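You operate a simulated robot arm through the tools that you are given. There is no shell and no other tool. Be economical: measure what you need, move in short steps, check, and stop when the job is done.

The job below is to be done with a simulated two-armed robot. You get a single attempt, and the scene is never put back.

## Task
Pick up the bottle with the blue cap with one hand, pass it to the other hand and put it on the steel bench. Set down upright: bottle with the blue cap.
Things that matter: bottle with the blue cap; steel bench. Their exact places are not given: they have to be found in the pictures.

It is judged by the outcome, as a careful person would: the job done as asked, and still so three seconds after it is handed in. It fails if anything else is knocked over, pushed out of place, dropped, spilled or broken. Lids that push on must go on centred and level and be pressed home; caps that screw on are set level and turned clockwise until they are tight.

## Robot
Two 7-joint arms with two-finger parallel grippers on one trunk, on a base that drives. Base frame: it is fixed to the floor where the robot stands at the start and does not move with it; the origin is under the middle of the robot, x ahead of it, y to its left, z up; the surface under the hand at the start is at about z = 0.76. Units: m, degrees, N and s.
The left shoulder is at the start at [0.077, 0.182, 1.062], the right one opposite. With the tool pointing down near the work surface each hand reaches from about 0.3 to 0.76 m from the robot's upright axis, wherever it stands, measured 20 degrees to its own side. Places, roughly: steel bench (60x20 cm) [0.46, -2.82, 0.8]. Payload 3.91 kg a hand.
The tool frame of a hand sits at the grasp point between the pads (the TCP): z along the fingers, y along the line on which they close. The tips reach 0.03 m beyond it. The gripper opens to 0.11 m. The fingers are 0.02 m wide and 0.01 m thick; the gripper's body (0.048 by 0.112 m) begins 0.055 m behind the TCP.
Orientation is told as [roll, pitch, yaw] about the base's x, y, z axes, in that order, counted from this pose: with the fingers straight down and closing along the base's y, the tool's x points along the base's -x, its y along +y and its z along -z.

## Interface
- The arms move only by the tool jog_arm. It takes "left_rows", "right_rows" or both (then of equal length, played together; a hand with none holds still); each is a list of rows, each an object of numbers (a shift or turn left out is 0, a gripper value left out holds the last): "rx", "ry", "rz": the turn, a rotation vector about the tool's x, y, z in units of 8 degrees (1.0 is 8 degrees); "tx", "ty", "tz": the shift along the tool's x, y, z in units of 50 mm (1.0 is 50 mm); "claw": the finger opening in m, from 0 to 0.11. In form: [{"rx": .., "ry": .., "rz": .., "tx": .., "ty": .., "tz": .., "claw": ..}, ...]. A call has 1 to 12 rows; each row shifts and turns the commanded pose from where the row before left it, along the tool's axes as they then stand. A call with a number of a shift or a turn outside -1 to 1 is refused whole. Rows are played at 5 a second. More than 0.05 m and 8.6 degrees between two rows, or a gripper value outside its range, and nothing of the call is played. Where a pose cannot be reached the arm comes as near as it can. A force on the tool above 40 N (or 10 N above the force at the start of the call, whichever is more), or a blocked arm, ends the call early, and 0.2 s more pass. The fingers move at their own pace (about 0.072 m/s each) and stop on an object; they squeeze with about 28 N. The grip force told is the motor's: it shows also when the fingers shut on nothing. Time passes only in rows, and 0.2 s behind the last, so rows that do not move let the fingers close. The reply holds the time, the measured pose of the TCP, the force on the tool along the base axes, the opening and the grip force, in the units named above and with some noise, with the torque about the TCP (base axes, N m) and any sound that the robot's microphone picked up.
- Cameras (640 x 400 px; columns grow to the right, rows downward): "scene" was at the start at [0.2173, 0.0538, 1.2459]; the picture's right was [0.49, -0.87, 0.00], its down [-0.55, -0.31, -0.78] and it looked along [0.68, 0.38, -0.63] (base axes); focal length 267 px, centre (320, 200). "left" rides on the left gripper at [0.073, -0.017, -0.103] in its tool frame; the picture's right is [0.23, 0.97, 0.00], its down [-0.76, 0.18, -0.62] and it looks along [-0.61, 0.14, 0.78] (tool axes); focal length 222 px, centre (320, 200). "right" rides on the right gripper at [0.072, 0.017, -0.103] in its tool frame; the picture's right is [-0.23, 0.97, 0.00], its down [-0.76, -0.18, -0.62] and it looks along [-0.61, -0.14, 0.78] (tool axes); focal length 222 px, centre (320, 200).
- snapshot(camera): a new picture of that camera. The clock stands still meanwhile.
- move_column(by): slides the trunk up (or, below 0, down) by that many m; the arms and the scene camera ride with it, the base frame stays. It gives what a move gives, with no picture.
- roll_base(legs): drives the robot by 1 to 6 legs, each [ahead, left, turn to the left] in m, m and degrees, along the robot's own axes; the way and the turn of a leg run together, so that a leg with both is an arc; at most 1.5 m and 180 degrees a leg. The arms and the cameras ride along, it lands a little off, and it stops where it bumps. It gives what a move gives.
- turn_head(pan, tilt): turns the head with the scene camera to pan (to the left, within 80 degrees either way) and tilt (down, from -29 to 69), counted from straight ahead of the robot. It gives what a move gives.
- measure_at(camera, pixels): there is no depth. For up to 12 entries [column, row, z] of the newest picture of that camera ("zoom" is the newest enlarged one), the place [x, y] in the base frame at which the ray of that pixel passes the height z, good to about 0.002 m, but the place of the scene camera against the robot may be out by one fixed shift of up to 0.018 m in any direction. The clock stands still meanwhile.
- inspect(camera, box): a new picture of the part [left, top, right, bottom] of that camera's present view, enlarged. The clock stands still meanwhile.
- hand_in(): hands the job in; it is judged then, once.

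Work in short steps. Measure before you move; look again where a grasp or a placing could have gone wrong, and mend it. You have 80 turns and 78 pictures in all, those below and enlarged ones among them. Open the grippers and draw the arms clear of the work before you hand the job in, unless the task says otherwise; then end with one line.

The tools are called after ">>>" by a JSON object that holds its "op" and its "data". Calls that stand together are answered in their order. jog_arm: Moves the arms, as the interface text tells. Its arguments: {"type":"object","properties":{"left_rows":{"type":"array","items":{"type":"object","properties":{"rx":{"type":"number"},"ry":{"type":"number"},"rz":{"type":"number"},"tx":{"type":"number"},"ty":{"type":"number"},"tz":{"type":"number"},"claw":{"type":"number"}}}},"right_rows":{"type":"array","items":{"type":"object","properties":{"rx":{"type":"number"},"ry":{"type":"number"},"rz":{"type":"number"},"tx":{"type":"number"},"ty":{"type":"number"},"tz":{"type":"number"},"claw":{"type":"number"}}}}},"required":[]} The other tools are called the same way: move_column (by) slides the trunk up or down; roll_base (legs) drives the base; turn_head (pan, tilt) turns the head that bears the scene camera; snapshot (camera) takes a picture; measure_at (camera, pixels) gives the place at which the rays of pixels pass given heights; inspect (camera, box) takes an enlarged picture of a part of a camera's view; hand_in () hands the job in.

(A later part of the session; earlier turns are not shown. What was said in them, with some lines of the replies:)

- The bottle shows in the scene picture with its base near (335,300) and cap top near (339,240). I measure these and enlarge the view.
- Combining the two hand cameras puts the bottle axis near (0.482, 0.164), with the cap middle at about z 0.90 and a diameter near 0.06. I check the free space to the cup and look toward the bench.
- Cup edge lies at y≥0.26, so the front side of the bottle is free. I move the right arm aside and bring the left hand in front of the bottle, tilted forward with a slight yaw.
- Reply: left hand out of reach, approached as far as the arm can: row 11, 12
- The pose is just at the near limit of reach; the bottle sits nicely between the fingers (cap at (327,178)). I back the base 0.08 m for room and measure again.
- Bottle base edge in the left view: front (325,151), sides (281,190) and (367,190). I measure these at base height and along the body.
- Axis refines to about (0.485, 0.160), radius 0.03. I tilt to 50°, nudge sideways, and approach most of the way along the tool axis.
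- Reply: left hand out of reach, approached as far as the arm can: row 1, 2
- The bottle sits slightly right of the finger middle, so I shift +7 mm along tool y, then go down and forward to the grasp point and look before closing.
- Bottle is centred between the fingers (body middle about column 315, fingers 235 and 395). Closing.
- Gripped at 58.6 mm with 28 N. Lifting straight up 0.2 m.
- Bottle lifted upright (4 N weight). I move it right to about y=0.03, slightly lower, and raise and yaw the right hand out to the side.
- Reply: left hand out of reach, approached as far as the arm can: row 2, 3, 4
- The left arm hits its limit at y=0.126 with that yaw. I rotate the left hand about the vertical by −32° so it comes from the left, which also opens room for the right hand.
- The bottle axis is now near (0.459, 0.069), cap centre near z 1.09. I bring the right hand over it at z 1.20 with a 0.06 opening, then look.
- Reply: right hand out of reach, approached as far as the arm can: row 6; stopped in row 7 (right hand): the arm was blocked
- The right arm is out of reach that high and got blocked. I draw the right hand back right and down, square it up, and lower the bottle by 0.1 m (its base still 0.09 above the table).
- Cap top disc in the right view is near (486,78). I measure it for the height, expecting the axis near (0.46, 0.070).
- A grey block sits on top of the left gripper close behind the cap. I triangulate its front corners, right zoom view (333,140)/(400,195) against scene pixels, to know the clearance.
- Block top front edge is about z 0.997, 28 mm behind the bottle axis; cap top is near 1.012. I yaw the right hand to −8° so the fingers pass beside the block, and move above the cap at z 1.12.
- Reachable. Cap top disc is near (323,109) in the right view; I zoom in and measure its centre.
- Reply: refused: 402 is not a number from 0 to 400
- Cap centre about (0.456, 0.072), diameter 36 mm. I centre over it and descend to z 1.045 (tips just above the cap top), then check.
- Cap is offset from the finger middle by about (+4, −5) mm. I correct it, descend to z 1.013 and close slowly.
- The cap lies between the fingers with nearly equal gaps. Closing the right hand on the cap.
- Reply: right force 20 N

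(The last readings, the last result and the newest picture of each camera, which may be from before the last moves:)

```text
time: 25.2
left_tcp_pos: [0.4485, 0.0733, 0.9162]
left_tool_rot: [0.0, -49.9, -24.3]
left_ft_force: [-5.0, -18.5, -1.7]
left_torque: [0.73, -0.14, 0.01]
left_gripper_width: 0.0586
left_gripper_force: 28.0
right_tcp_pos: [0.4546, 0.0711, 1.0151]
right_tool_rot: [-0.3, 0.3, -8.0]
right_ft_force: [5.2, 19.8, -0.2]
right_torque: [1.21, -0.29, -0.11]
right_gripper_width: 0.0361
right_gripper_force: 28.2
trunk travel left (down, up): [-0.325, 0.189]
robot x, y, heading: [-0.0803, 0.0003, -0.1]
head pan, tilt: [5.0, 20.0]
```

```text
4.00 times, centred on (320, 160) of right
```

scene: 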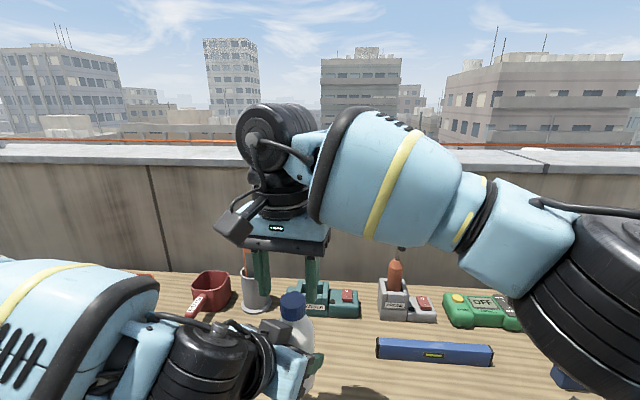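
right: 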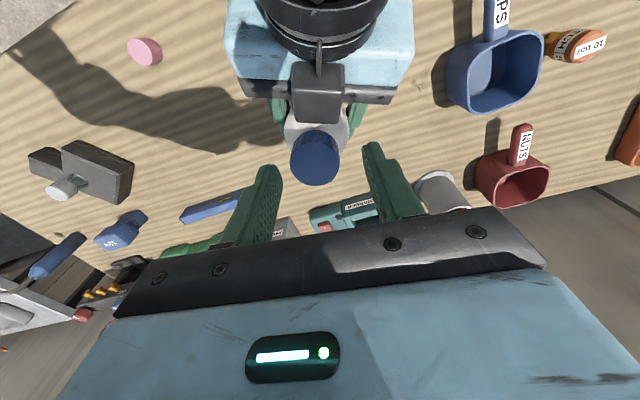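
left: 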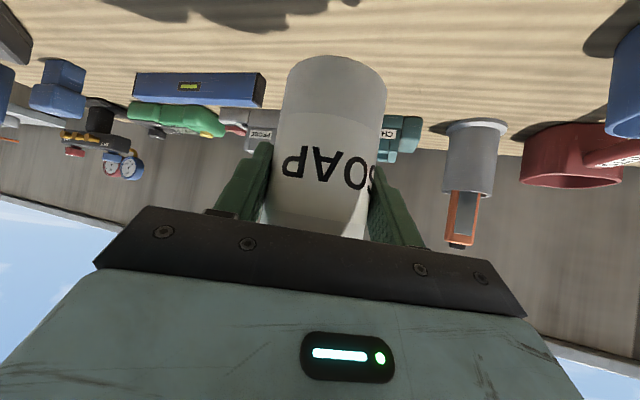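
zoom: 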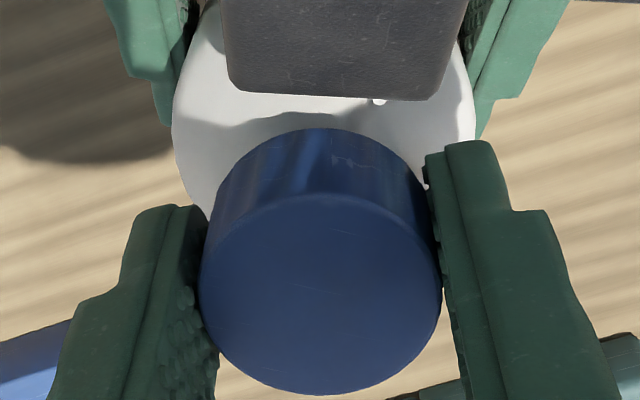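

Cap gripped (36.1 mm). A 19 N side load exists between hands, so I relax it by nudging the right hand +y about 2 mm.

>>> {"op": "jog_arm", "data": {"right_rows": [{"ty": 0.04, "tx": -0.005}, {}]}}

```text
time: 25.9
left_tcp_pos: [0.4503, 0.0742, 0.9162]
left_tool_rot: [0.1, -49.9, -24.0]
left_ft_force: [0.3, -16.1, -5.0]
left_torque: [0.33, 0.05, -0.08]
left_gripper_width: 0.0584
left_gripper_force: 27.6
right_tcp_pos: [0.455, 0.0718, 1.0145]
right_tool_rot: [-0.3, 0.2, -7.9]
right_ft_force: [0.6, 16.6, 0.6]
right_torque: [1.32, -0.02, 0.01]
right_gripper_width: 0.0361
right_gripper_force: 27.9
trunk travel left (down, up): [-0.325, 0.189]
robot x, y, heading: [-0.0787, -0.0016, -0.2]
head pan, tilt: [5.0, 20.0]
```

>>> {"op": "jog_arm", "data": {"right_rows": [{"ty": 0.05}, {}]}}

```text
time: 26.4
left_tcp_pos: [0.4506, 0.0754, 0.9158]
left_tool_rot: [0.1, -49.9, -23.9]
left_ft_force: [1.9, -5.6, -7.3]
left_torque: [-0.35, -0.16, -0.01]
left_gripper_width: 0.0581
left_gripper_force: 28.1
right_tcp_pos: [0.4555, 0.0735, 1.0136]
right_tool_rot: [-0.6, 0.2, -8.0]
right_ft_force: [-1.9, 5.5, 3.5]
right_torque: [0.92, 0.39, 0.01]
right_gripper_width: 0.0362
right_gripper_force: 27.6
trunk travel left (down, up): [-0.325, 0.189]
robot x, y, heading: [-0.0782, -0.002, -0.1]
head pan, tilt: [5.0, 20.0]
```

Load is down to about 5 N. Opening the left hand; check the right hand carries the bottle.

>>> {"op": "jog_arm", "data": {"left_rows": [{"claw": 0.07}, {"claw": 0.09}, {"claw": 0.09}, {}]}}

>>> {"op": "snapshot", "data": {"camera": "left"}}

```text
time: 27.4
left_tcp_pos: [0.4507, 0.0738, 0.916]
left_tool_rot: [0.0, -49.9, -24.1]
left_ft_force: [0.3, 0.7, 1.1]
left_torque: [-0.03, -0.02, 0.0]
left_gripper_width: 0.0898
left_gripper_force: 0.2
right_tcp_pos: [0.4537, 0.074, 1.0143]
right_tool_rot: [-0.6, 0.3, -8.1]
right_ft_force: [0.2, -1.1, 0.4]
right_torque: [0.01, 0.02, 0.02]
right_gripper_width: 0.0358
right_gripper_force: 28.6
trunk travel left (down, up): [-0.325, 0.189]
robot x, y, heading: [-0.0765, 0.0018, 0.2]
head pan, tilt: [5.0, 20.0]
```

```text
37 pictures are left
```

left: 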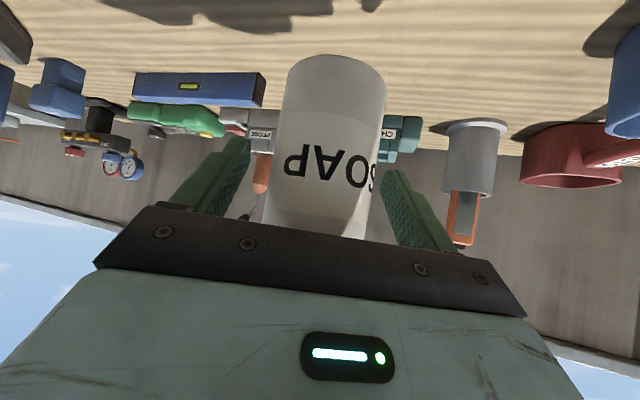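

The bottle stays in place, but the right force reading does not show its weight. I wait a moment and retreat the left hand a little horizontally.

>>> {"op": "jog_arm", "data": {"left_rows": [{}, {"tx": 0.13, "tz": -0.15}, {"tx": 0.13, "tz": -0.15}, {}]}}

>>> {"op": "snapshot", "data": {"camera": "left"}}

```text
time: 28.4
left_tcp_pos: [0.4319, 0.0818, 0.9154]
left_tool_rot: [0.0, -49.9, -23.9]
left_ft_force: [0.5, -0.4, -0.1]
left_torque: [0.02, -0.01, -0.02]
left_gripper_width: 0.0901
left_gripper_force: 0.0
right_tcp_pos: [0.4564, 0.0728, 1.0144]
right_tool_rot: [-0.5, 0.2, -8.1]
right_ft_force: [0.0, 0.1, -0.3]
right_torque: [0.01, 0.0, -0.02]
right_gripper_width: 0.0358
right_gripper_force: 27.8
trunk travel left (down, up): [-0.325, 0.189]
robot x, y, heading: [-0.0772, -0.0008, 0.0]
head pan, tilt: [5.0, 20.0]
```

```text
36 pictures are left
```

left: 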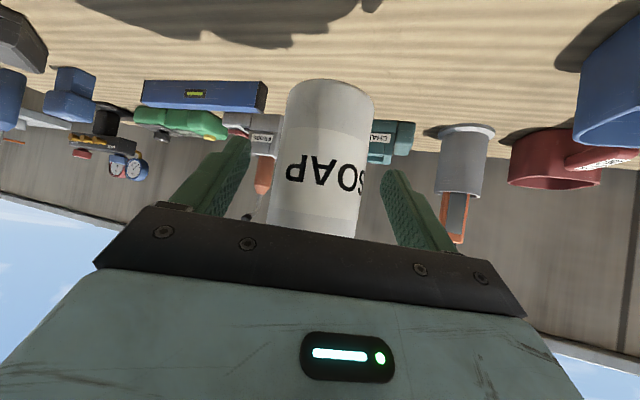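

The bottle hangs in the right hand alone. I retreat the left hand fully back and to the left, then look.

>>> {"op": "jog_arm", "data": {"left_rows": [{"tx": 0.5, "tz": -0.6}, {"tx": 0.3, "tz": -0.36, "ty": 0.5}, {"ty": 0.8}, {"ty": 0.8}, {"ty": 0.8}, {"ty": 0.8}]}}

>>> {"op": "snapshot", "data": {"camera": "scene"}}

>>> {"op": "snapshot", "data": {"camera": "right"}}

```text
time: 29.9
left_tcp_pos: [0.4498, 0.2743, 0.9156]
left_tool_rot: [0.0, -50.0, -23.9]
left_ft_force: [-0.8, 0.1, -0.2]
left_torque: [-0.02, 0.0, -0.03]
left_gripper_width: 0.0901
left_gripper_force: 0.2
right_tcp_pos: [0.4543, 0.0739, 1.0148]
right_tool_rot: [-0.5, 0.2, -8.2]
right_ft_force: [0.9, 0.4, -0.6]
right_torque: [0.04, 0.03, -0.02]
right_gripper_width: 0.0359
right_gripper_force: 27.2
trunk travel left (down, up): [-0.325, 0.189]
robot x, y, heading: [-0.079, 0.0033, -0.5]
head pan, tilt: [5.0, 20.0]
```

```text
35 pictures are left
```

scene: 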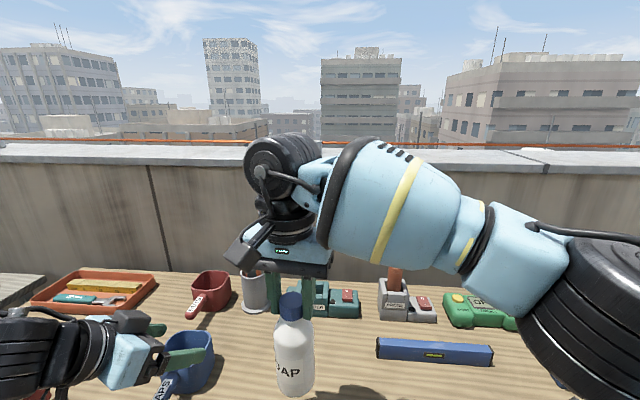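

```text
34 pictures are left
```

right: 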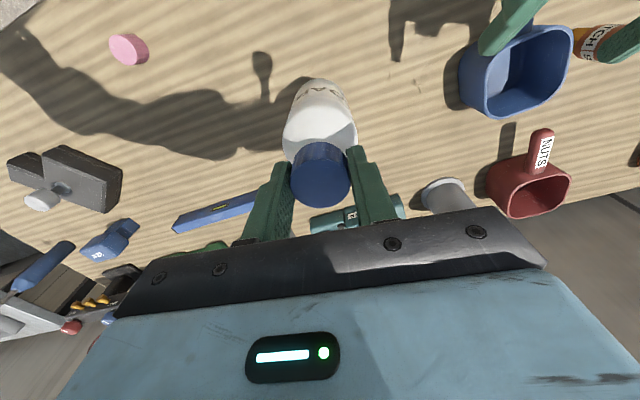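

The pass worked; the bottle hangs from the right hand. I raise the left arm clear of the cup and bring the right hand with the bottle up and to the right for driving.

>>> {"op": "jog_arm", "data": {"left_rows": [{"tx": -0.766, "tz": -0.643}, {"tx": -0.766, "tz": -0.643}, {"ty": 0.6}, {"ty": 0.6}, {}, {}], "right_rows": [{"tz": -0.6}, {"tz": -0.6}, {"tx": 0.15, "ty": -0.85}, {"tx": 0.15, "ty": -0.85}, {"tx": 0.15, "ty": -0.85}, {"tx": 0.15, "ty": -0.85}]}}

>>> {"op": "turn_head", "data": {"pan": -80, "tilt": 25}}

>>> {"op": "snapshot", "data": {"camera": "scene"}}

>>> {"op": "snapshot", "data": {"camera": "right"}}

```text
time: 31.2
left_tcp_pos: [0.475, 0.33, 1.0164]
left_tool_rot: [0.1, -49.9, -24.1]
left_ft_force: [0.9, -0.3, -0.3]
left_torque: [0.03, 0.02, 0.01]
left_gripper_width: 0.0899
left_gripper_force: 0.1
right_tcp_pos: [0.4006, -0.0896, 1.0767]
right_tool_rot: [-0.4, 0.2, -8.1]
right_ft_force: [0.3, 0.0, -3.3]
right_torque: [-0.01, 0.01, 0.01]
right_gripper_width: 0.0358
right_gripper_force: 28.4
trunk travel left (down, up): [-0.325, 0.189]
robot x, y, heading: [-0.0759, -0.0004, -0.2]
head pan, tilt: [5.0, 20.0]
```

```text
time: 32.8
left_tcp_pos: [0.475, 0.3306, 1.014]
left_tool_rot: [0.0, -49.9, -24.0]
left_ft_force: [0.1, 0.1, -0.1]
left_torque: [0.0, -0.01, -0.04]
left_gripper_width: 0.09
left_gripper_force: 0.1
right_tcp_pos: [0.4023, -0.0873, 1.0773]
right_tool_rot: [-0.5, 0.2, -8.0]
right_ft_force: [0.0, -1.1, -3.1]
right_torque: [-0.01, 0.04, -0.03]
right_gripper_width: 0.0358
right_gripper_force: 28.3
trunk travel left (down, up): [-0.325, 0.189]
robot x, y, heading: [-0.0761, 0.0029, -0.1]
head pan, tilt: [-80.0, 25.0]
```

```text
33 pictures are left
```

scene: 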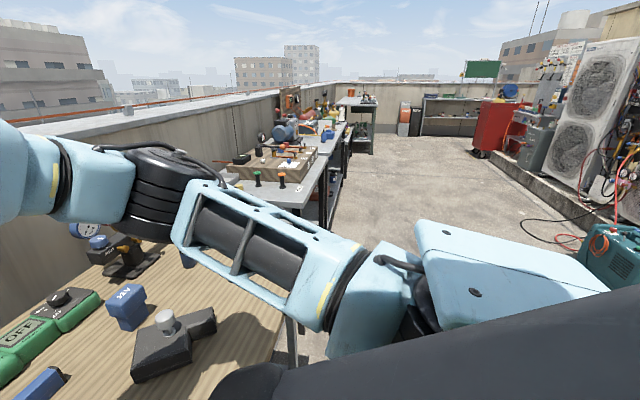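

```text
32 pictures are left
```

right: 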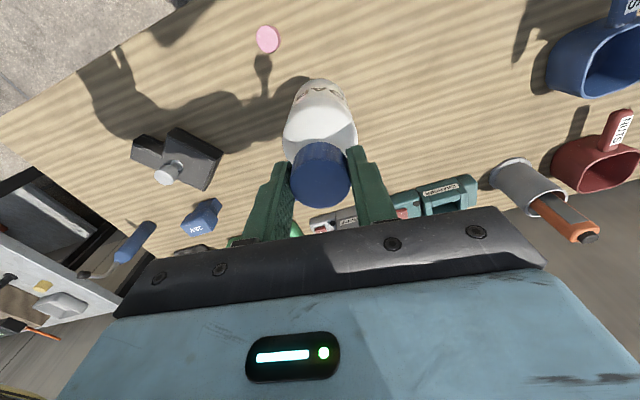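

Weight now reads on the right hand. The walkway beside the tables is open; I back off 0.4 m and strafe right 1.4 m, then look.

>>> {"op": "roll_base", "data": {"legs": [[-0.4, 0, 0], [0, -1.4, 0]]}}

>>> {"op": "turn_head", "data": {"pan": -60, "tilt": 25}}

>>> {"op": "snapshot", "data": {"camera": "scene"}}

```text
time: 47.3
left_tcp_pos: [0.0716, -1.0499, 1.0142]
left_tool_rot: [0.0, -49.9, -23.6]
left_ft_force: [0.2, -0.8, -0.2]
left_torque: [-0.02, 0.0, -0.04]
left_gripper_width: 0.0899
left_gripper_force: 0.0
right_tcp_pos: [0.0004, -1.4687, 1.078]
right_tool_rot: [-0.4, 0.3, -7.5]
right_ft_force: [0.3, 0.0, -2.6]
right_torque: [-0.03, 0.0, 0.02]
right_gripper_width: 0.0356
right_gripper_force: 28.0
trunk travel left (down, up): [-0.325, 0.189]
robot x, y, heading: [-0.4817, -1.3832, 0.2]
head pan, tilt: [-80.0, 25.0]
```

```text
time: 48.1
left_tcp_pos: [0.0713, -1.0497, 1.015]
left_tool_rot: [-0.1, -49.9, -23.6]
left_ft_force: [-0.8, 0.2, 0.2]
left_torque: [0.01, 0.01, 0.01]
left_gripper_width: 0.0904
left_gripper_force: 0.1
right_tcp_pos: [0.0006, -1.468, 1.0779]
right_tool_rot: [-0.6, 0.2, -7.7]
right_ft_force: [-0.5, 0.5, -2.9]
right_torque: [-0.02, 0.04, 0.0]
right_gripper_width: 0.0357
right_gripper_force: 28.3
trunk travel left (down, up): [-0.325, 0.189]
robot x, y, heading: [-0.4792, -1.3841, 0.5]
head pan, tilt: [-60.0, 25.0]
```

```text
31 pictures are left
```

scene: 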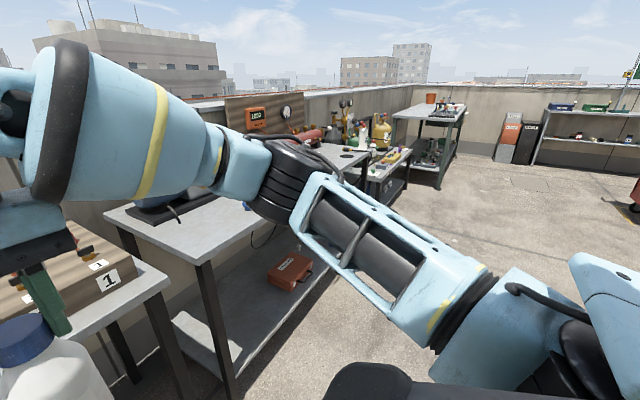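

Clear way ahead. Strafing another 1.3 m and looking at the bench.

>>> {"op": "roll_base", "data": {"legs": [[0, -1.3, 0]]}}

>>> {"op": "turn_head", "data": {"pan": -5, "tilt": 30}}

>>> {"op": "snapshot", "data": {"camera": "scene"}}

>>> {"op": "snapshot", "data": {"camera": "right"}}

```text
time: 59.6
left_tcp_pos: [0.0798, -2.3336, 1.0146]
left_tool_rot: [0.0, -49.9, -23.5]
left_ft_force: [-0.4, 0.6, -0.1]
left_torque: [0.02, 0.01, -0.01]
left_gripper_width: 0.0901
left_gripper_force: 0.0
right_tcp_pos: [0.0096, -2.7521, 1.0784]
right_tool_rot: [-0.5, 0.2, -7.5]
right_ft_force: [-0.3, 0.9, -2.8]
right_torque: [-0.01, 0.0, 0.01]
right_gripper_width: 0.0354
right_gripper_force: 28.0
trunk travel left (down, up): [-0.325, 0.189]
robot x, y, heading: [-0.4716, -2.6672, 0.4]
head pan, tilt: [-60.0, 25.0]
```

```text
time: 60.8
left_tcp_pos: [0.0798, -2.3329, 1.0141]
left_tool_rot: [-0.1, -49.9, -23.5]
left_ft_force: [1.3, 0.4, 0.7]
left_torque: [0.01, -0.03, 0.01]
left_gripper_width: 0.0899
left_gripper_force: 0.1
right_tcp_pos: [0.0098, -2.7515, 1.0781]
right_tool_rot: [-0.5, 0.1, -7.5]
right_ft_force: [0.1, -0.4, -3.4]
right_torque: [0.02, 0.0, 0.03]
right_gripper_width: 0.0356
right_gripper_force: 27.8
trunk travel left (down, up): [-0.325, 0.189]
robot x, y, heading: [-0.4694, -2.6651, 0.4]
head pan, tilt: [-5.0, 30.0]
```

```text
30 pictures are left
```

scene: 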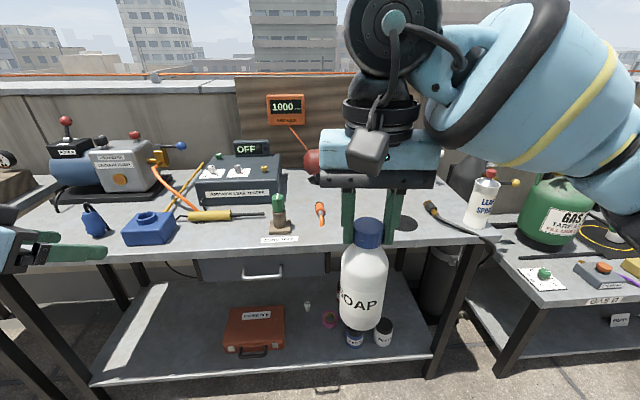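

```text
29 pictures are left
```

right: 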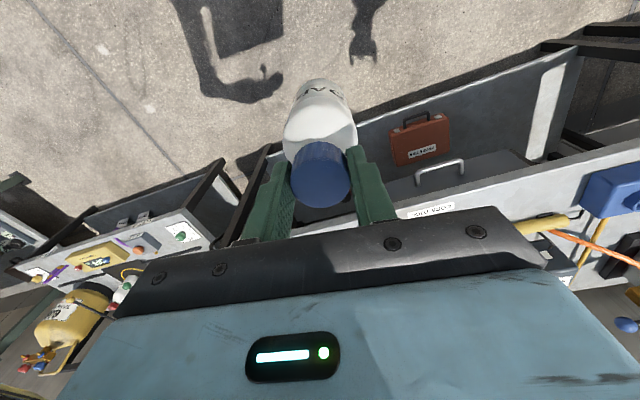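

A steel-topped bench with a label on its front edge is ahead. I zoom on the label and measure places on it at z 0.8.

>>> {"op": "inspect", "data": {"camera": "scene", "box": [180, 160, 500, 260]}}

>>> {"op": "measure_at", "data": {"camera": "scene", "pixels": [[290, 230, 0.8], [0, 262, 0.8], [505, 238, 0.8], [322, 212, 0.8], [278, 228, 0.8], [480, 222, 0.8], [432, 205, 0.8], [408, 224, 0.8], [210, 215, 0.8], [150, 240, 0.8], [340, 238, 0.8]]}}

```text
2.00 times, centred on (340, 210) of scene
```

zoom: 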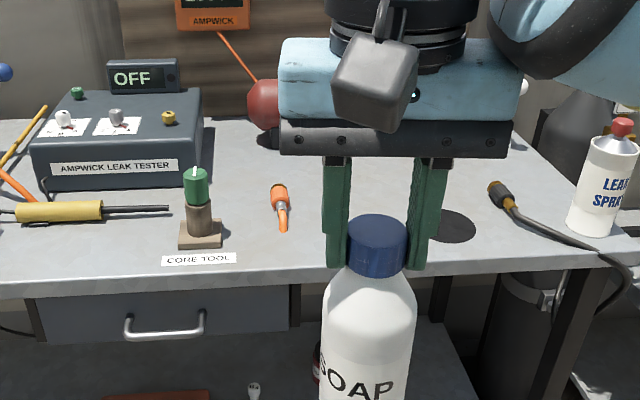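

```text
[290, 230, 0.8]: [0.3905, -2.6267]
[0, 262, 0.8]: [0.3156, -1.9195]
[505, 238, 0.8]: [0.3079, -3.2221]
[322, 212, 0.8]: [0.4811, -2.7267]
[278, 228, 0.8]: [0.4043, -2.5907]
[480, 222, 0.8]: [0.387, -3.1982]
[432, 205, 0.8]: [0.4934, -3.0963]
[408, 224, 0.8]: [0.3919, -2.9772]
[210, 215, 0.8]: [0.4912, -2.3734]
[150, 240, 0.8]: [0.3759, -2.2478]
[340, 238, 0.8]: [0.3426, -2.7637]
```

Bench top spans y −1.92 to −3.22 with front edge x≈0.335. A free spot seems to be around (0.43, −2.84), between the orange tool and the dark disc. I raise the left arm and drive 0.25 m forward and 0.06 m right.

>>> {"op": "jog_arm", "data": {"left_rows": [{"tx": -0.766, "tz": -0.643}, {"tx": -0.766, "tz": -0.643}]}}

>>> {"op": "roll_base", "data": {"legs": [[0.25, -0.06, 0]]}}

>>> {"op": "turn_head", "data": {"pan": -5, "tilt": 40}}

>>> {"op": "snapshot", "data": {"camera": "scene"}}

>>> {"op": "snapshot", "data": {"camera": "right"}}

```text
time: 61.4
left_tcp_pos: [0.0789, -2.3344, 1.1173]
left_tool_rot: [0.0, -49.8, -23.5]
left_ft_force: [0.1, 0.5, 0.2]
left_torque: [-0.02, 0.0, 0.03]
left_gripper_width: 0.0899
left_gripper_force: 0.1
right_tcp_pos: [0.009, -2.7533, 1.0793]
right_tool_rot: [-0.5, 0.3, -7.5]
right_ft_force: [-0.2, 0.0, -3.2]
right_torque: [-0.02, 0.02, 0.0]
right_gripper_width: 0.0356
right_gripper_force: 27.5
trunk travel left (down, up): [-0.325, 0.189]
robot x, y, heading: [-0.4714, -2.6719, 0.4]
head pan, tilt: [-5.0, 30.0]
```

```text
time: 63.3
left_tcp_pos: [0.3221, -2.3886, 1.1173]
left_tool_rot: [0.0, -50.0, -23.2]
left_ft_force: [0.5, 0.1, -1.1]
left_torque: [-0.02, 0.01, 0.01]
left_gripper_width: 0.0899
left_gripper_force: 0.1
right_tcp_pos: [0.2576, -2.8076, 1.0779]
right_tool_rot: [-0.6, 0.2, -7.1]
right_ft_force: [0.2, -0.4, -3.8]
right_torque: [0.01, 0.01, -0.02]
right_gripper_width: 0.0355
right_gripper_force: 28.4
trunk travel left (down, up): [-0.325, 0.189]
robot x, y, heading: [-0.2252, -2.7292, 0.7]
head pan, tilt: [-5.0, 30.0]
```

```text
time: 64.0
left_tcp_pos: [0.3226, -2.3881, 1.1172]
left_tool_rot: [-0.1, -50.0, -23.1]
left_ft_force: [-0.3, 0.5, -0.9]
left_torque: [-0.01, -0.04, 0.01]
left_gripper_width: 0.09
left_gripper_force: 0.1
right_tcp_pos: [0.2556, -2.8076, 1.0773]
right_tool_rot: [-0.5, 0.1, -7.1]
right_ft_force: [0.0, 0.9, -2.8]
right_torque: [-0.01, -0.02, 0.01]
right_gripper_width: 0.0353
right_gripper_force: 28.1
trunk travel left (down, up): [-0.325, 0.189]
robot x, y, heading: [-0.2221, -2.7266, 0.8]
head pan, tilt: [-5.0, 40.0]
```

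```text
27 pictures are left
```

scene: 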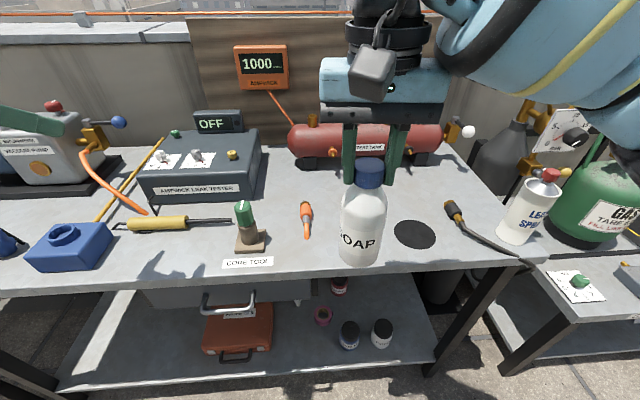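

```text
26 pictures are left
```

right: 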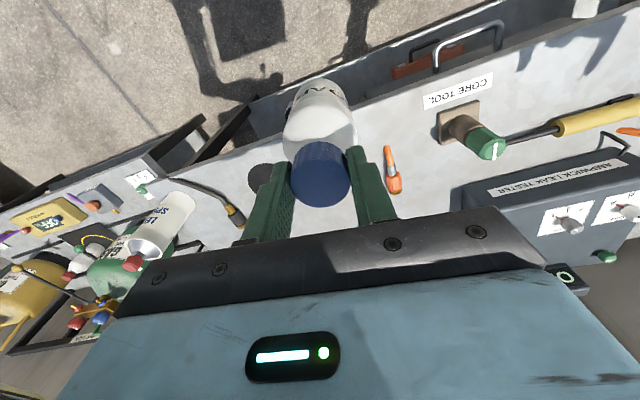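

Measuring the free zone: orange tool (305,220), disc (414,234), tank foot (430,170), bench front edge (345,272).

>>> {"op": "measure_at", "data": {"camera": "scene", "pixels": [[306, 238, 0.8], [305, 205, 0.8], [414, 234, 0.8], [394, 234, 0.8], [430, 172, 0.8], [340, 172, 0.8], [345, 266, 0.8], [446, 203, 0.8], [360, 225, 0.8], [470, 232, 0.8]]}}

>>> {"op": "measure_at", "data": {"camera": "right", "pixels": [[388, 150, 0.8], [398, 190, 0.8], [262, 180, 0.8], [360, 85, 0.8], [300, 115, 0.8], [450, 110, 0.8]]}}

```text
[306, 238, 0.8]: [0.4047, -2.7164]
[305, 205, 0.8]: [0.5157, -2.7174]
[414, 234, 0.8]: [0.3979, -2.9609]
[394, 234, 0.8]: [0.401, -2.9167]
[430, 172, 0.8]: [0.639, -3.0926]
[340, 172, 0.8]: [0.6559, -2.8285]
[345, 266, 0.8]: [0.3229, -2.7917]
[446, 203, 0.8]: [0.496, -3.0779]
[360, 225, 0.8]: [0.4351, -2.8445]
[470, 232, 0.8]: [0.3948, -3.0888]
```

```text
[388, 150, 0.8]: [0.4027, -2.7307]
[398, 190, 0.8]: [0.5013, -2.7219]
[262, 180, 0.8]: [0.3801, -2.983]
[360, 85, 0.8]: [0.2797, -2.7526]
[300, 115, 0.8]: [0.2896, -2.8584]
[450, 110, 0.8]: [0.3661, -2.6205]
```

The spot (0.44, −2.83) is free on all sides by 7 cm or more. Extending the right hand there at the current height.

>>> {"op": "jog_arm", "data": {"right_rows": [{"tx": -0.6}, {"tx": -0.8}, {"tx": -0.8}, {"tx": -0.8}, {"tx": -0.7}, {}]}}

>>> {"op": "snapshot", "data": {"camera": "scene"}}

>>> {"op": "snapshot", "data": {"camera": "right"}}

```text
time: 65.4
left_tcp_pos: [0.3213, -2.3888, 1.1166]
left_tool_rot: [0.1, -49.9, -23.1]
left_ft_force: [0.0, 0.1, 0.6]
left_torque: [0.0, 0.0, -0.01]
left_gripper_width: 0.0896
left_gripper_force: 0.1
right_tcp_pos: [0.4402, -2.8271, 1.0802]
right_tool_rot: [-0.5, 0.2, -7.0]
right_ft_force: [0.9, -0.3, -3.2]
right_torque: [0.02, -0.03, 0.01]
right_gripper_width: 0.0355
right_gripper_force: 28.1
trunk travel left (down, up): [-0.325, 0.189]
robot x, y, heading: [-0.2256, -2.7242, 1.0]
head pan, tilt: [-5.0, 40.0]
```

```text
25 pictures are left
```

scene: 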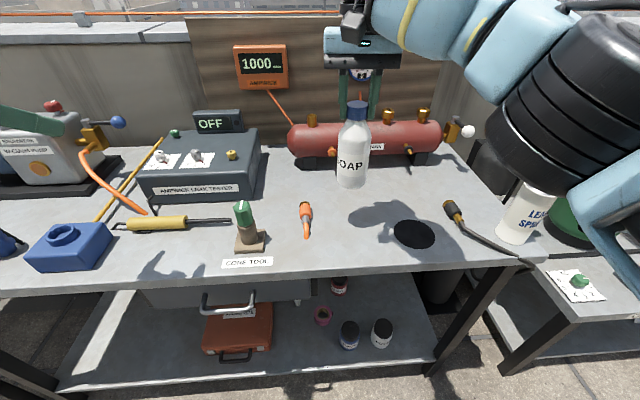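

```text
24 pictures are left
```

right: 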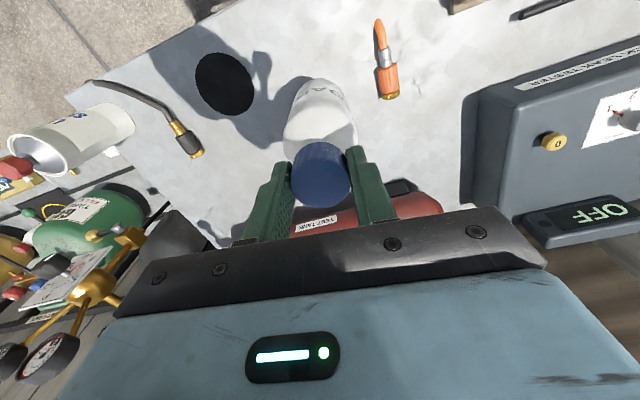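

Hand at (0.440, −2.827), bottle upright above the spot. I lower 0.08 m and check the bottle and the arm's clearance to the spray can.

>>> {"op": "jog_arm", "data": {"right_rows": [{"tz": 0.4}, {"tz": 0.4}, {"tz": 0.4}, {"tz": 0.4}, {}]}}

>>> {"op": "snapshot", "data": {"camera": "scene"}}

>>> {"op": "snapshot", "data": {"camera": "right"}}

```text
time: 66.6
left_tcp_pos: [0.3214, -2.3875, 1.1168]
left_tool_rot: [0.1, -49.9, -23.1]
left_ft_force: [0.2, 0.0, -1.0]
left_torque: [-0.03, 0.02, 0.01]
left_gripper_width: 0.0898
left_gripper_force: 0.1
right_tcp_pos: [0.4376, -2.8282, 0.9996]
right_tool_rot: [-0.6, 0.2, -7.1]
right_ft_force: [0.2, 0.3, -3.3]
right_torque: [0.03, 0.0, -0.02]
right_gripper_width: 0.0355
right_gripper_force: 27.8
trunk travel left (down, up): [-0.325, 0.189]
robot x, y, heading: [-0.2265, -2.7303, 0.8]
head pan, tilt: [-5.0, 40.0]
```

```text
23 pictures are left
```

scene: 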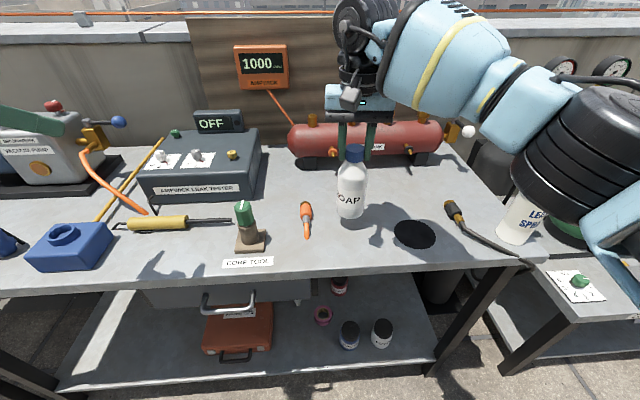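

```text
22 pictures are left
```

right: 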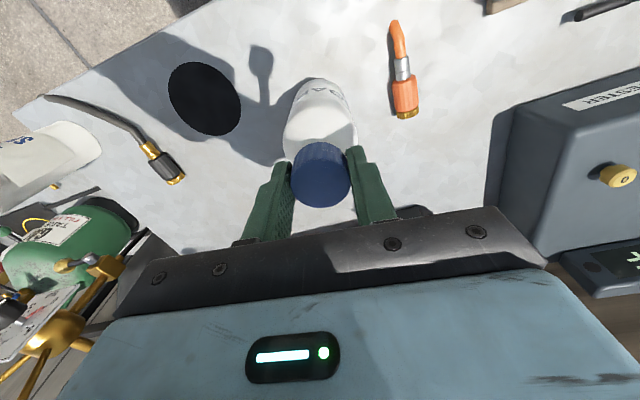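

Still clear of everything; the base should be about 3.5 cm above the bench. I lower 2.5 cm, then small steps watching the force.

>>> {"op": "jog_arm", "data": {"right_rows": [{"tz": 0.25}, {"tz": 0.25}, {}]}}

>>> {"op": "inspect", "data": {"camera": "scene", "box": [290, 130, 420, 260]}}

```text
time: 67.4
left_tcp_pos: [0.3227, -2.3872, 1.1156]
left_tool_rot: [0.1, -49.9, -23.1]
left_ft_force: [-0.6, 0.0, 0.3]
left_torque: [-0.02, -0.03, 0.02]
left_gripper_width: 0.0903
left_gripper_force: 0.1
right_tcp_pos: [0.4389, -2.8295, 0.9733]
right_tool_rot: [-0.6, 0.2, -7.2]
right_ft_force: [-0.3, -0.5, -3.3]
right_torque: [0.0, 0.0, -0.02]
right_gripper_width: 0.0354
right_gripper_force: 28.4
trunk travel left (down, up): [-0.325, 0.189]
robot x, y, heading: [-0.2211, -2.7258, 0.9]
head pan, tilt: [-5.0, 40.0]
```

```text
3.08 times, centred on (355, 195) of scene
```

zoom: 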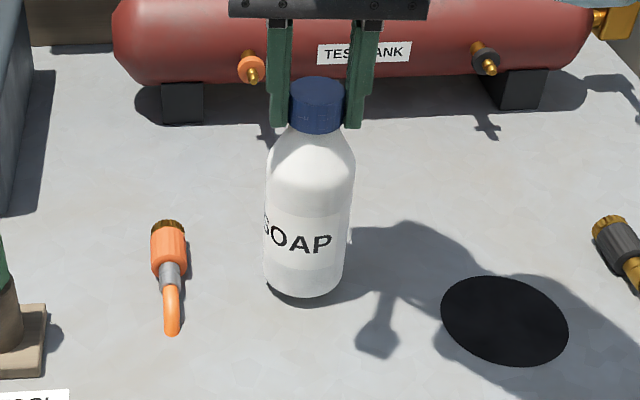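

Shadow nearly meets the base; about 1 cm left. Stepping down.

>>> {"op": "jog_arm", "data": {"right_rows": [{"tz": 0.06}, {"tz": 0.05}, {}]}}

>>> {"op": "jog_arm", "data": {"right_rows": [{"tz": 0.05}, {}]}}

```text
time: 68.2
left_tcp_pos: [0.3217, -2.3888, 1.1161]
left_tool_rot: [0.0, -50.0, -23.1]
left_ft_force: [-0.3, -0.4, 0.0]
left_torque: [0.02, -0.01, 0.01]
left_gripper_width: 0.0898
left_gripper_force: 0.1
right_tcp_pos: [0.4401, -2.83, 0.9666]
right_tool_rot: [-0.7, 0.3, -7.1]
right_ft_force: [0.7, -0.5, -2.3]
right_torque: [0.0, -0.01, -0.02]
right_gripper_width: 0.0355
right_gripper_force: 28.8
trunk travel left (down, up): [-0.325, 0.189]
robot x, y, heading: [-0.2195, -2.7242, 0.8]
head pan, tilt: [-5.0, 40.0]
```

```text
time: 68.8
left_tcp_pos: [0.3214, -2.3857, 1.1171]
left_tool_rot: [0.1, -49.9, -23.1]
left_ft_force: [-0.4, 0.2, -0.3]
left_torque: [-0.02, -0.02, 0.05]
left_gripper_width: 0.0902
left_gripper_force: 0.0
right_tcp_pos: [0.4408, -2.8302, 0.965]
right_tool_rot: [-0.5, 0.2, -7.0]
right_ft_force: [0.5, 0.2, -0.2]
right_torque: [0.07, 0.05, 0.0]
right_gripper_width: 0.0355
right_gripper_force: 27.7
trunk travel left (down, up): [-0.325, 0.189]
robot x, y, heading: [-0.2259, -2.7273, 0.9]
head pan, tilt: [-5.0, 40.0]
```

The tool load went from −3.3 to −0.2 N: the bottle has touched down. One more millimetre, then look.

>>> {"op": "jog_arm", "data": {"right_rows": [{"tz": 0.025}, {}]}}

>>> {"op": "inspect", "data": {"camera": "scene", "box": [290, 130, 420, 260]}}

```text
time: 69.4
left_tcp_pos: [0.3217, -2.3873, 1.1173]
left_tool_rot: [0.0, -50.0, -23.1]
left_ft_force: [-0.9, -0.3, 0.2]
left_torque: [0.02, -0.03, 0.01]
left_gripper_width: 0.0899
left_gripper_force: 0.1
right_tcp_pos: [0.4403, -2.83, 0.964]
right_tool_rot: [-0.5, 0.1, -7.1]
right_ft_force: [1.2, 1.3, 5.9]
right_torque: [0.44, -0.15, 0.02]
right_gripper_width: 0.0354
right_gripper_force: 27.9
trunk travel left (down, up): [-0.325, 0.189]
robot x, y, heading: [-0.2241, -2.7275, 0.8]
head pan, tilt: [-5.0, 40.0]
```

```text
3.08 times, centred on (355, 195) of scene
```

zoom: 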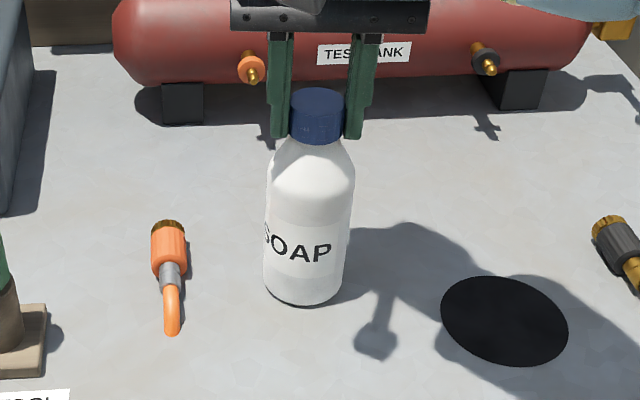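

The bottle stands on the bench with a firm contact (+5.9 N). Opening slowly and rising a little straight up.

>>> {"op": "jog_arm", "data": {"right_rows": [{"claw": 0.04}, {"claw": 0.05}, {"claw": 0.065}, {}, {}]}}

>>> {"op": "inspect", "data": {"camera": "scene", "box": [290, 130, 420, 260]}}

>>> {"op": "inspect", "data": {"camera": "right", "box": [220, 60, 420, 260]}}

```text
time: 70.6
left_tcp_pos: [0.3209, -2.3879, 1.1174]
left_tool_rot: [0.1, -49.9, -23.2]
left_ft_force: [-0.3, -1.1, -0.8]
left_torque: [-0.02, 0.02, 0.04]
left_gripper_width: 0.0899
left_gripper_force: 0.0
right_tcp_pos: [0.4386, -2.8317, 0.9633]
right_tool_rot: [-0.5, 0.2, -7.0]
right_ft_force: [0.0, 0.5, 0.5]
right_torque: [0.0, 0.02, 0.01]
right_gripper_width: 0.065
right_gripper_force: 0.1
trunk travel left (down, up): [-0.325, 0.189]
robot x, y, heading: [-0.223, -2.7277, 0.9]
head pan, tilt: [-5.0, 40.0]
```

```text
3.08 times, centred on (355, 195) of scene
```

zoom: 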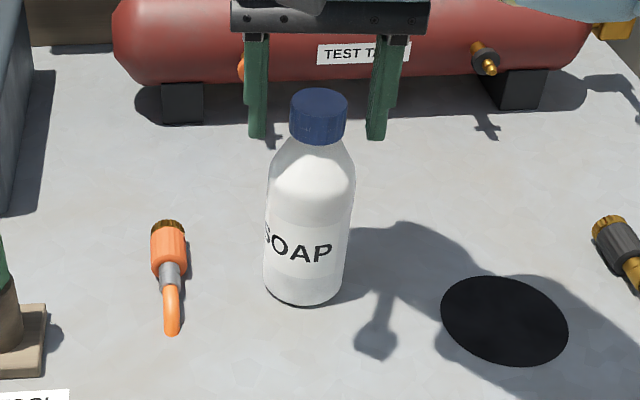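

```text
2.00 times, centred on (320, 160) of right
```

zoom: 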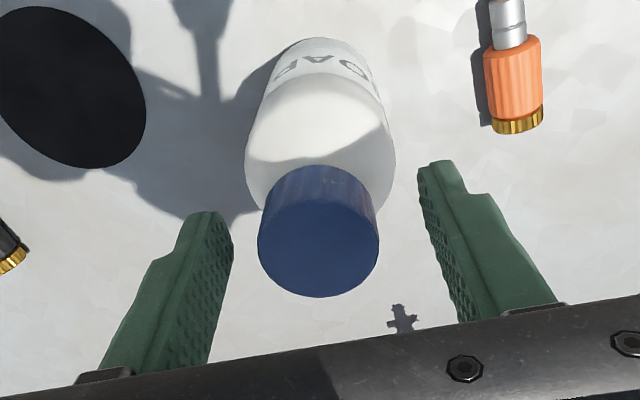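

The bottle stands on its own with both fingers clear. I lift the right hand straight up, then draw it back.

>>> {"op": "jog_arm", "data": {"right_rows": [{"tz": -0.4}, {"tz": -0.6}, {"tz": -0.8}, {"tz": -0.8}, {"tx": 0.6}, {"tx": 0.8}, {"tx": 0.8}, {"tx": 0.6}, {}]}}

>>> {"op": "snapshot", "data": {"camera": "scene"}}

```text
time: 72.6
left_tcp_pos: [0.3212, -2.3876, 1.1169]
left_tool_rot: [0.1, -49.9, -23.1]
left_ft_force: [-0.3, 0.7, -0.2]
left_torque: [-0.02, 0.02, 0.03]
left_gripper_width: 0.0901
left_gripper_force: 0.1
right_tcp_pos: [0.3006, -2.8111, 1.0945]
right_tool_rot: [-0.4, 0.2, -7.1]
right_ft_force: [-0.5, 0.1, -0.3]
right_torque: [-0.02, 0.03, 0.02]
right_gripper_width: 0.0651
right_gripper_force: 0.0
trunk travel left (down, up): [-0.325, 0.189]
robot x, y, heading: [-0.2259, -2.7259, 1.1]
head pan, tilt: [-5.0, 40.0]
```

```text
17 pictures are left
```

scene: 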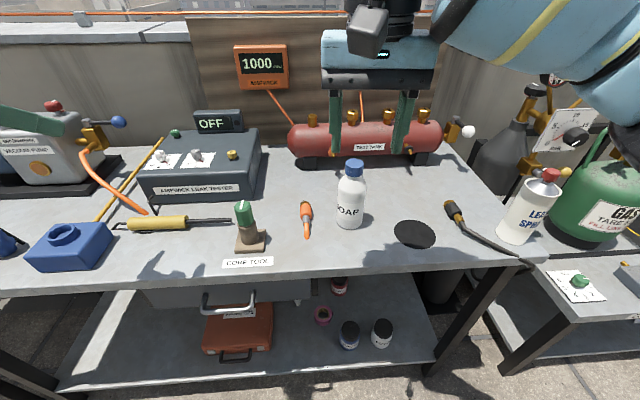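

The bottle stands upright on the bench and nothing else has moved. I open the right gripper fully and roll back 0.2 m to clear the work.

>>> {"op": "jog_arm", "data": {"right_rows": [{"claw": 0.11}, {}]}}

>>> {"op": "roll_base", "data": {"legs": [[-0.2, 0, 0]]}}

>>> {"op": "snapshot", "data": {"camera": "scene"}}

```text
time: 73.2
left_tcp_pos: [0.3211, -2.3875, 1.1168]
left_tool_rot: [0.1, -50.0, -23.1]
left_ft_force: [-0.3, -0.2, -0.2]
left_torque: [-0.04, 0.0, -0.01]
left_gripper_width: 0.0899
left_gripper_force: 0.1
right_tcp_pos: [0.301, -2.8123, 1.0946]
right_tool_rot: [-0.4, 0.2, -7.1]
right_ft_force: [-0.9, -0.2, 0.0]
right_torque: [-0.02, 0.01, 0.02]
right_gripper_width: 0.11
right_gripper_force: 0.1
trunk travel left (down, up): [-0.325, 0.189]
robot x, y, heading: [-0.2255, -2.7285, 0.8]
head pan, tilt: [-5.0, 40.0]
```

```text
time: 74.8
left_tcp_pos: [0.1227, -2.3897, 1.1168]
left_tool_rot: [0.0, -50.1, -23.0]
left_ft_force: [-0.3, -0.2, 0.4]
left_torque: [0.01, -0.01, 0.02]
left_gripper_width: 0.0899
left_gripper_force: 0.0
right_tcp_pos: [0.1013, -2.8142, 1.0957]
right_tool_rot: [-0.5, 0.1, -7.0]
right_ft_force: [-0.3, 0.0, 0.6]
right_torque: [0.01, -0.03, 0.0]
right_gripper_width: 0.1099
right_gripper_force: 0.1
trunk travel left (down, up): [-0.325, 0.189]
robot x, y, heading: [-0.4197, -2.7295, 1.1]
head pan, tilt: [-5.0, 40.0]
```

```text
16 pictures are left
```

scene: 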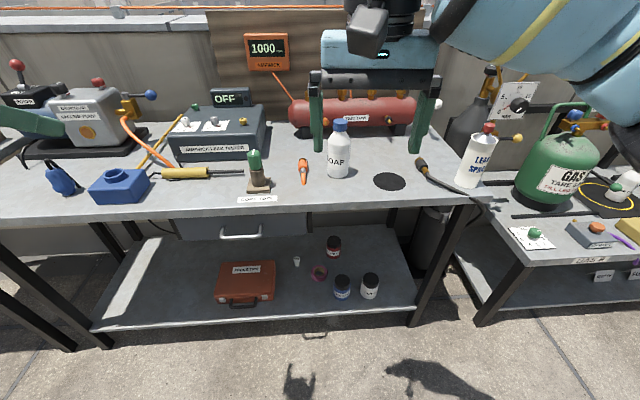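

The bottle stands upright on the bench at (338,150) in the picture, with both arms clear and the grippers open. Handing in.

>>> {"op": "hand_in", "data": {}}

```text
The job is handed in.
```

The bottle with the blue cap was picked up with the left hand, passed to the right hand, and now stands upright on the steel bench, with nothing else seen to move in the pictures.
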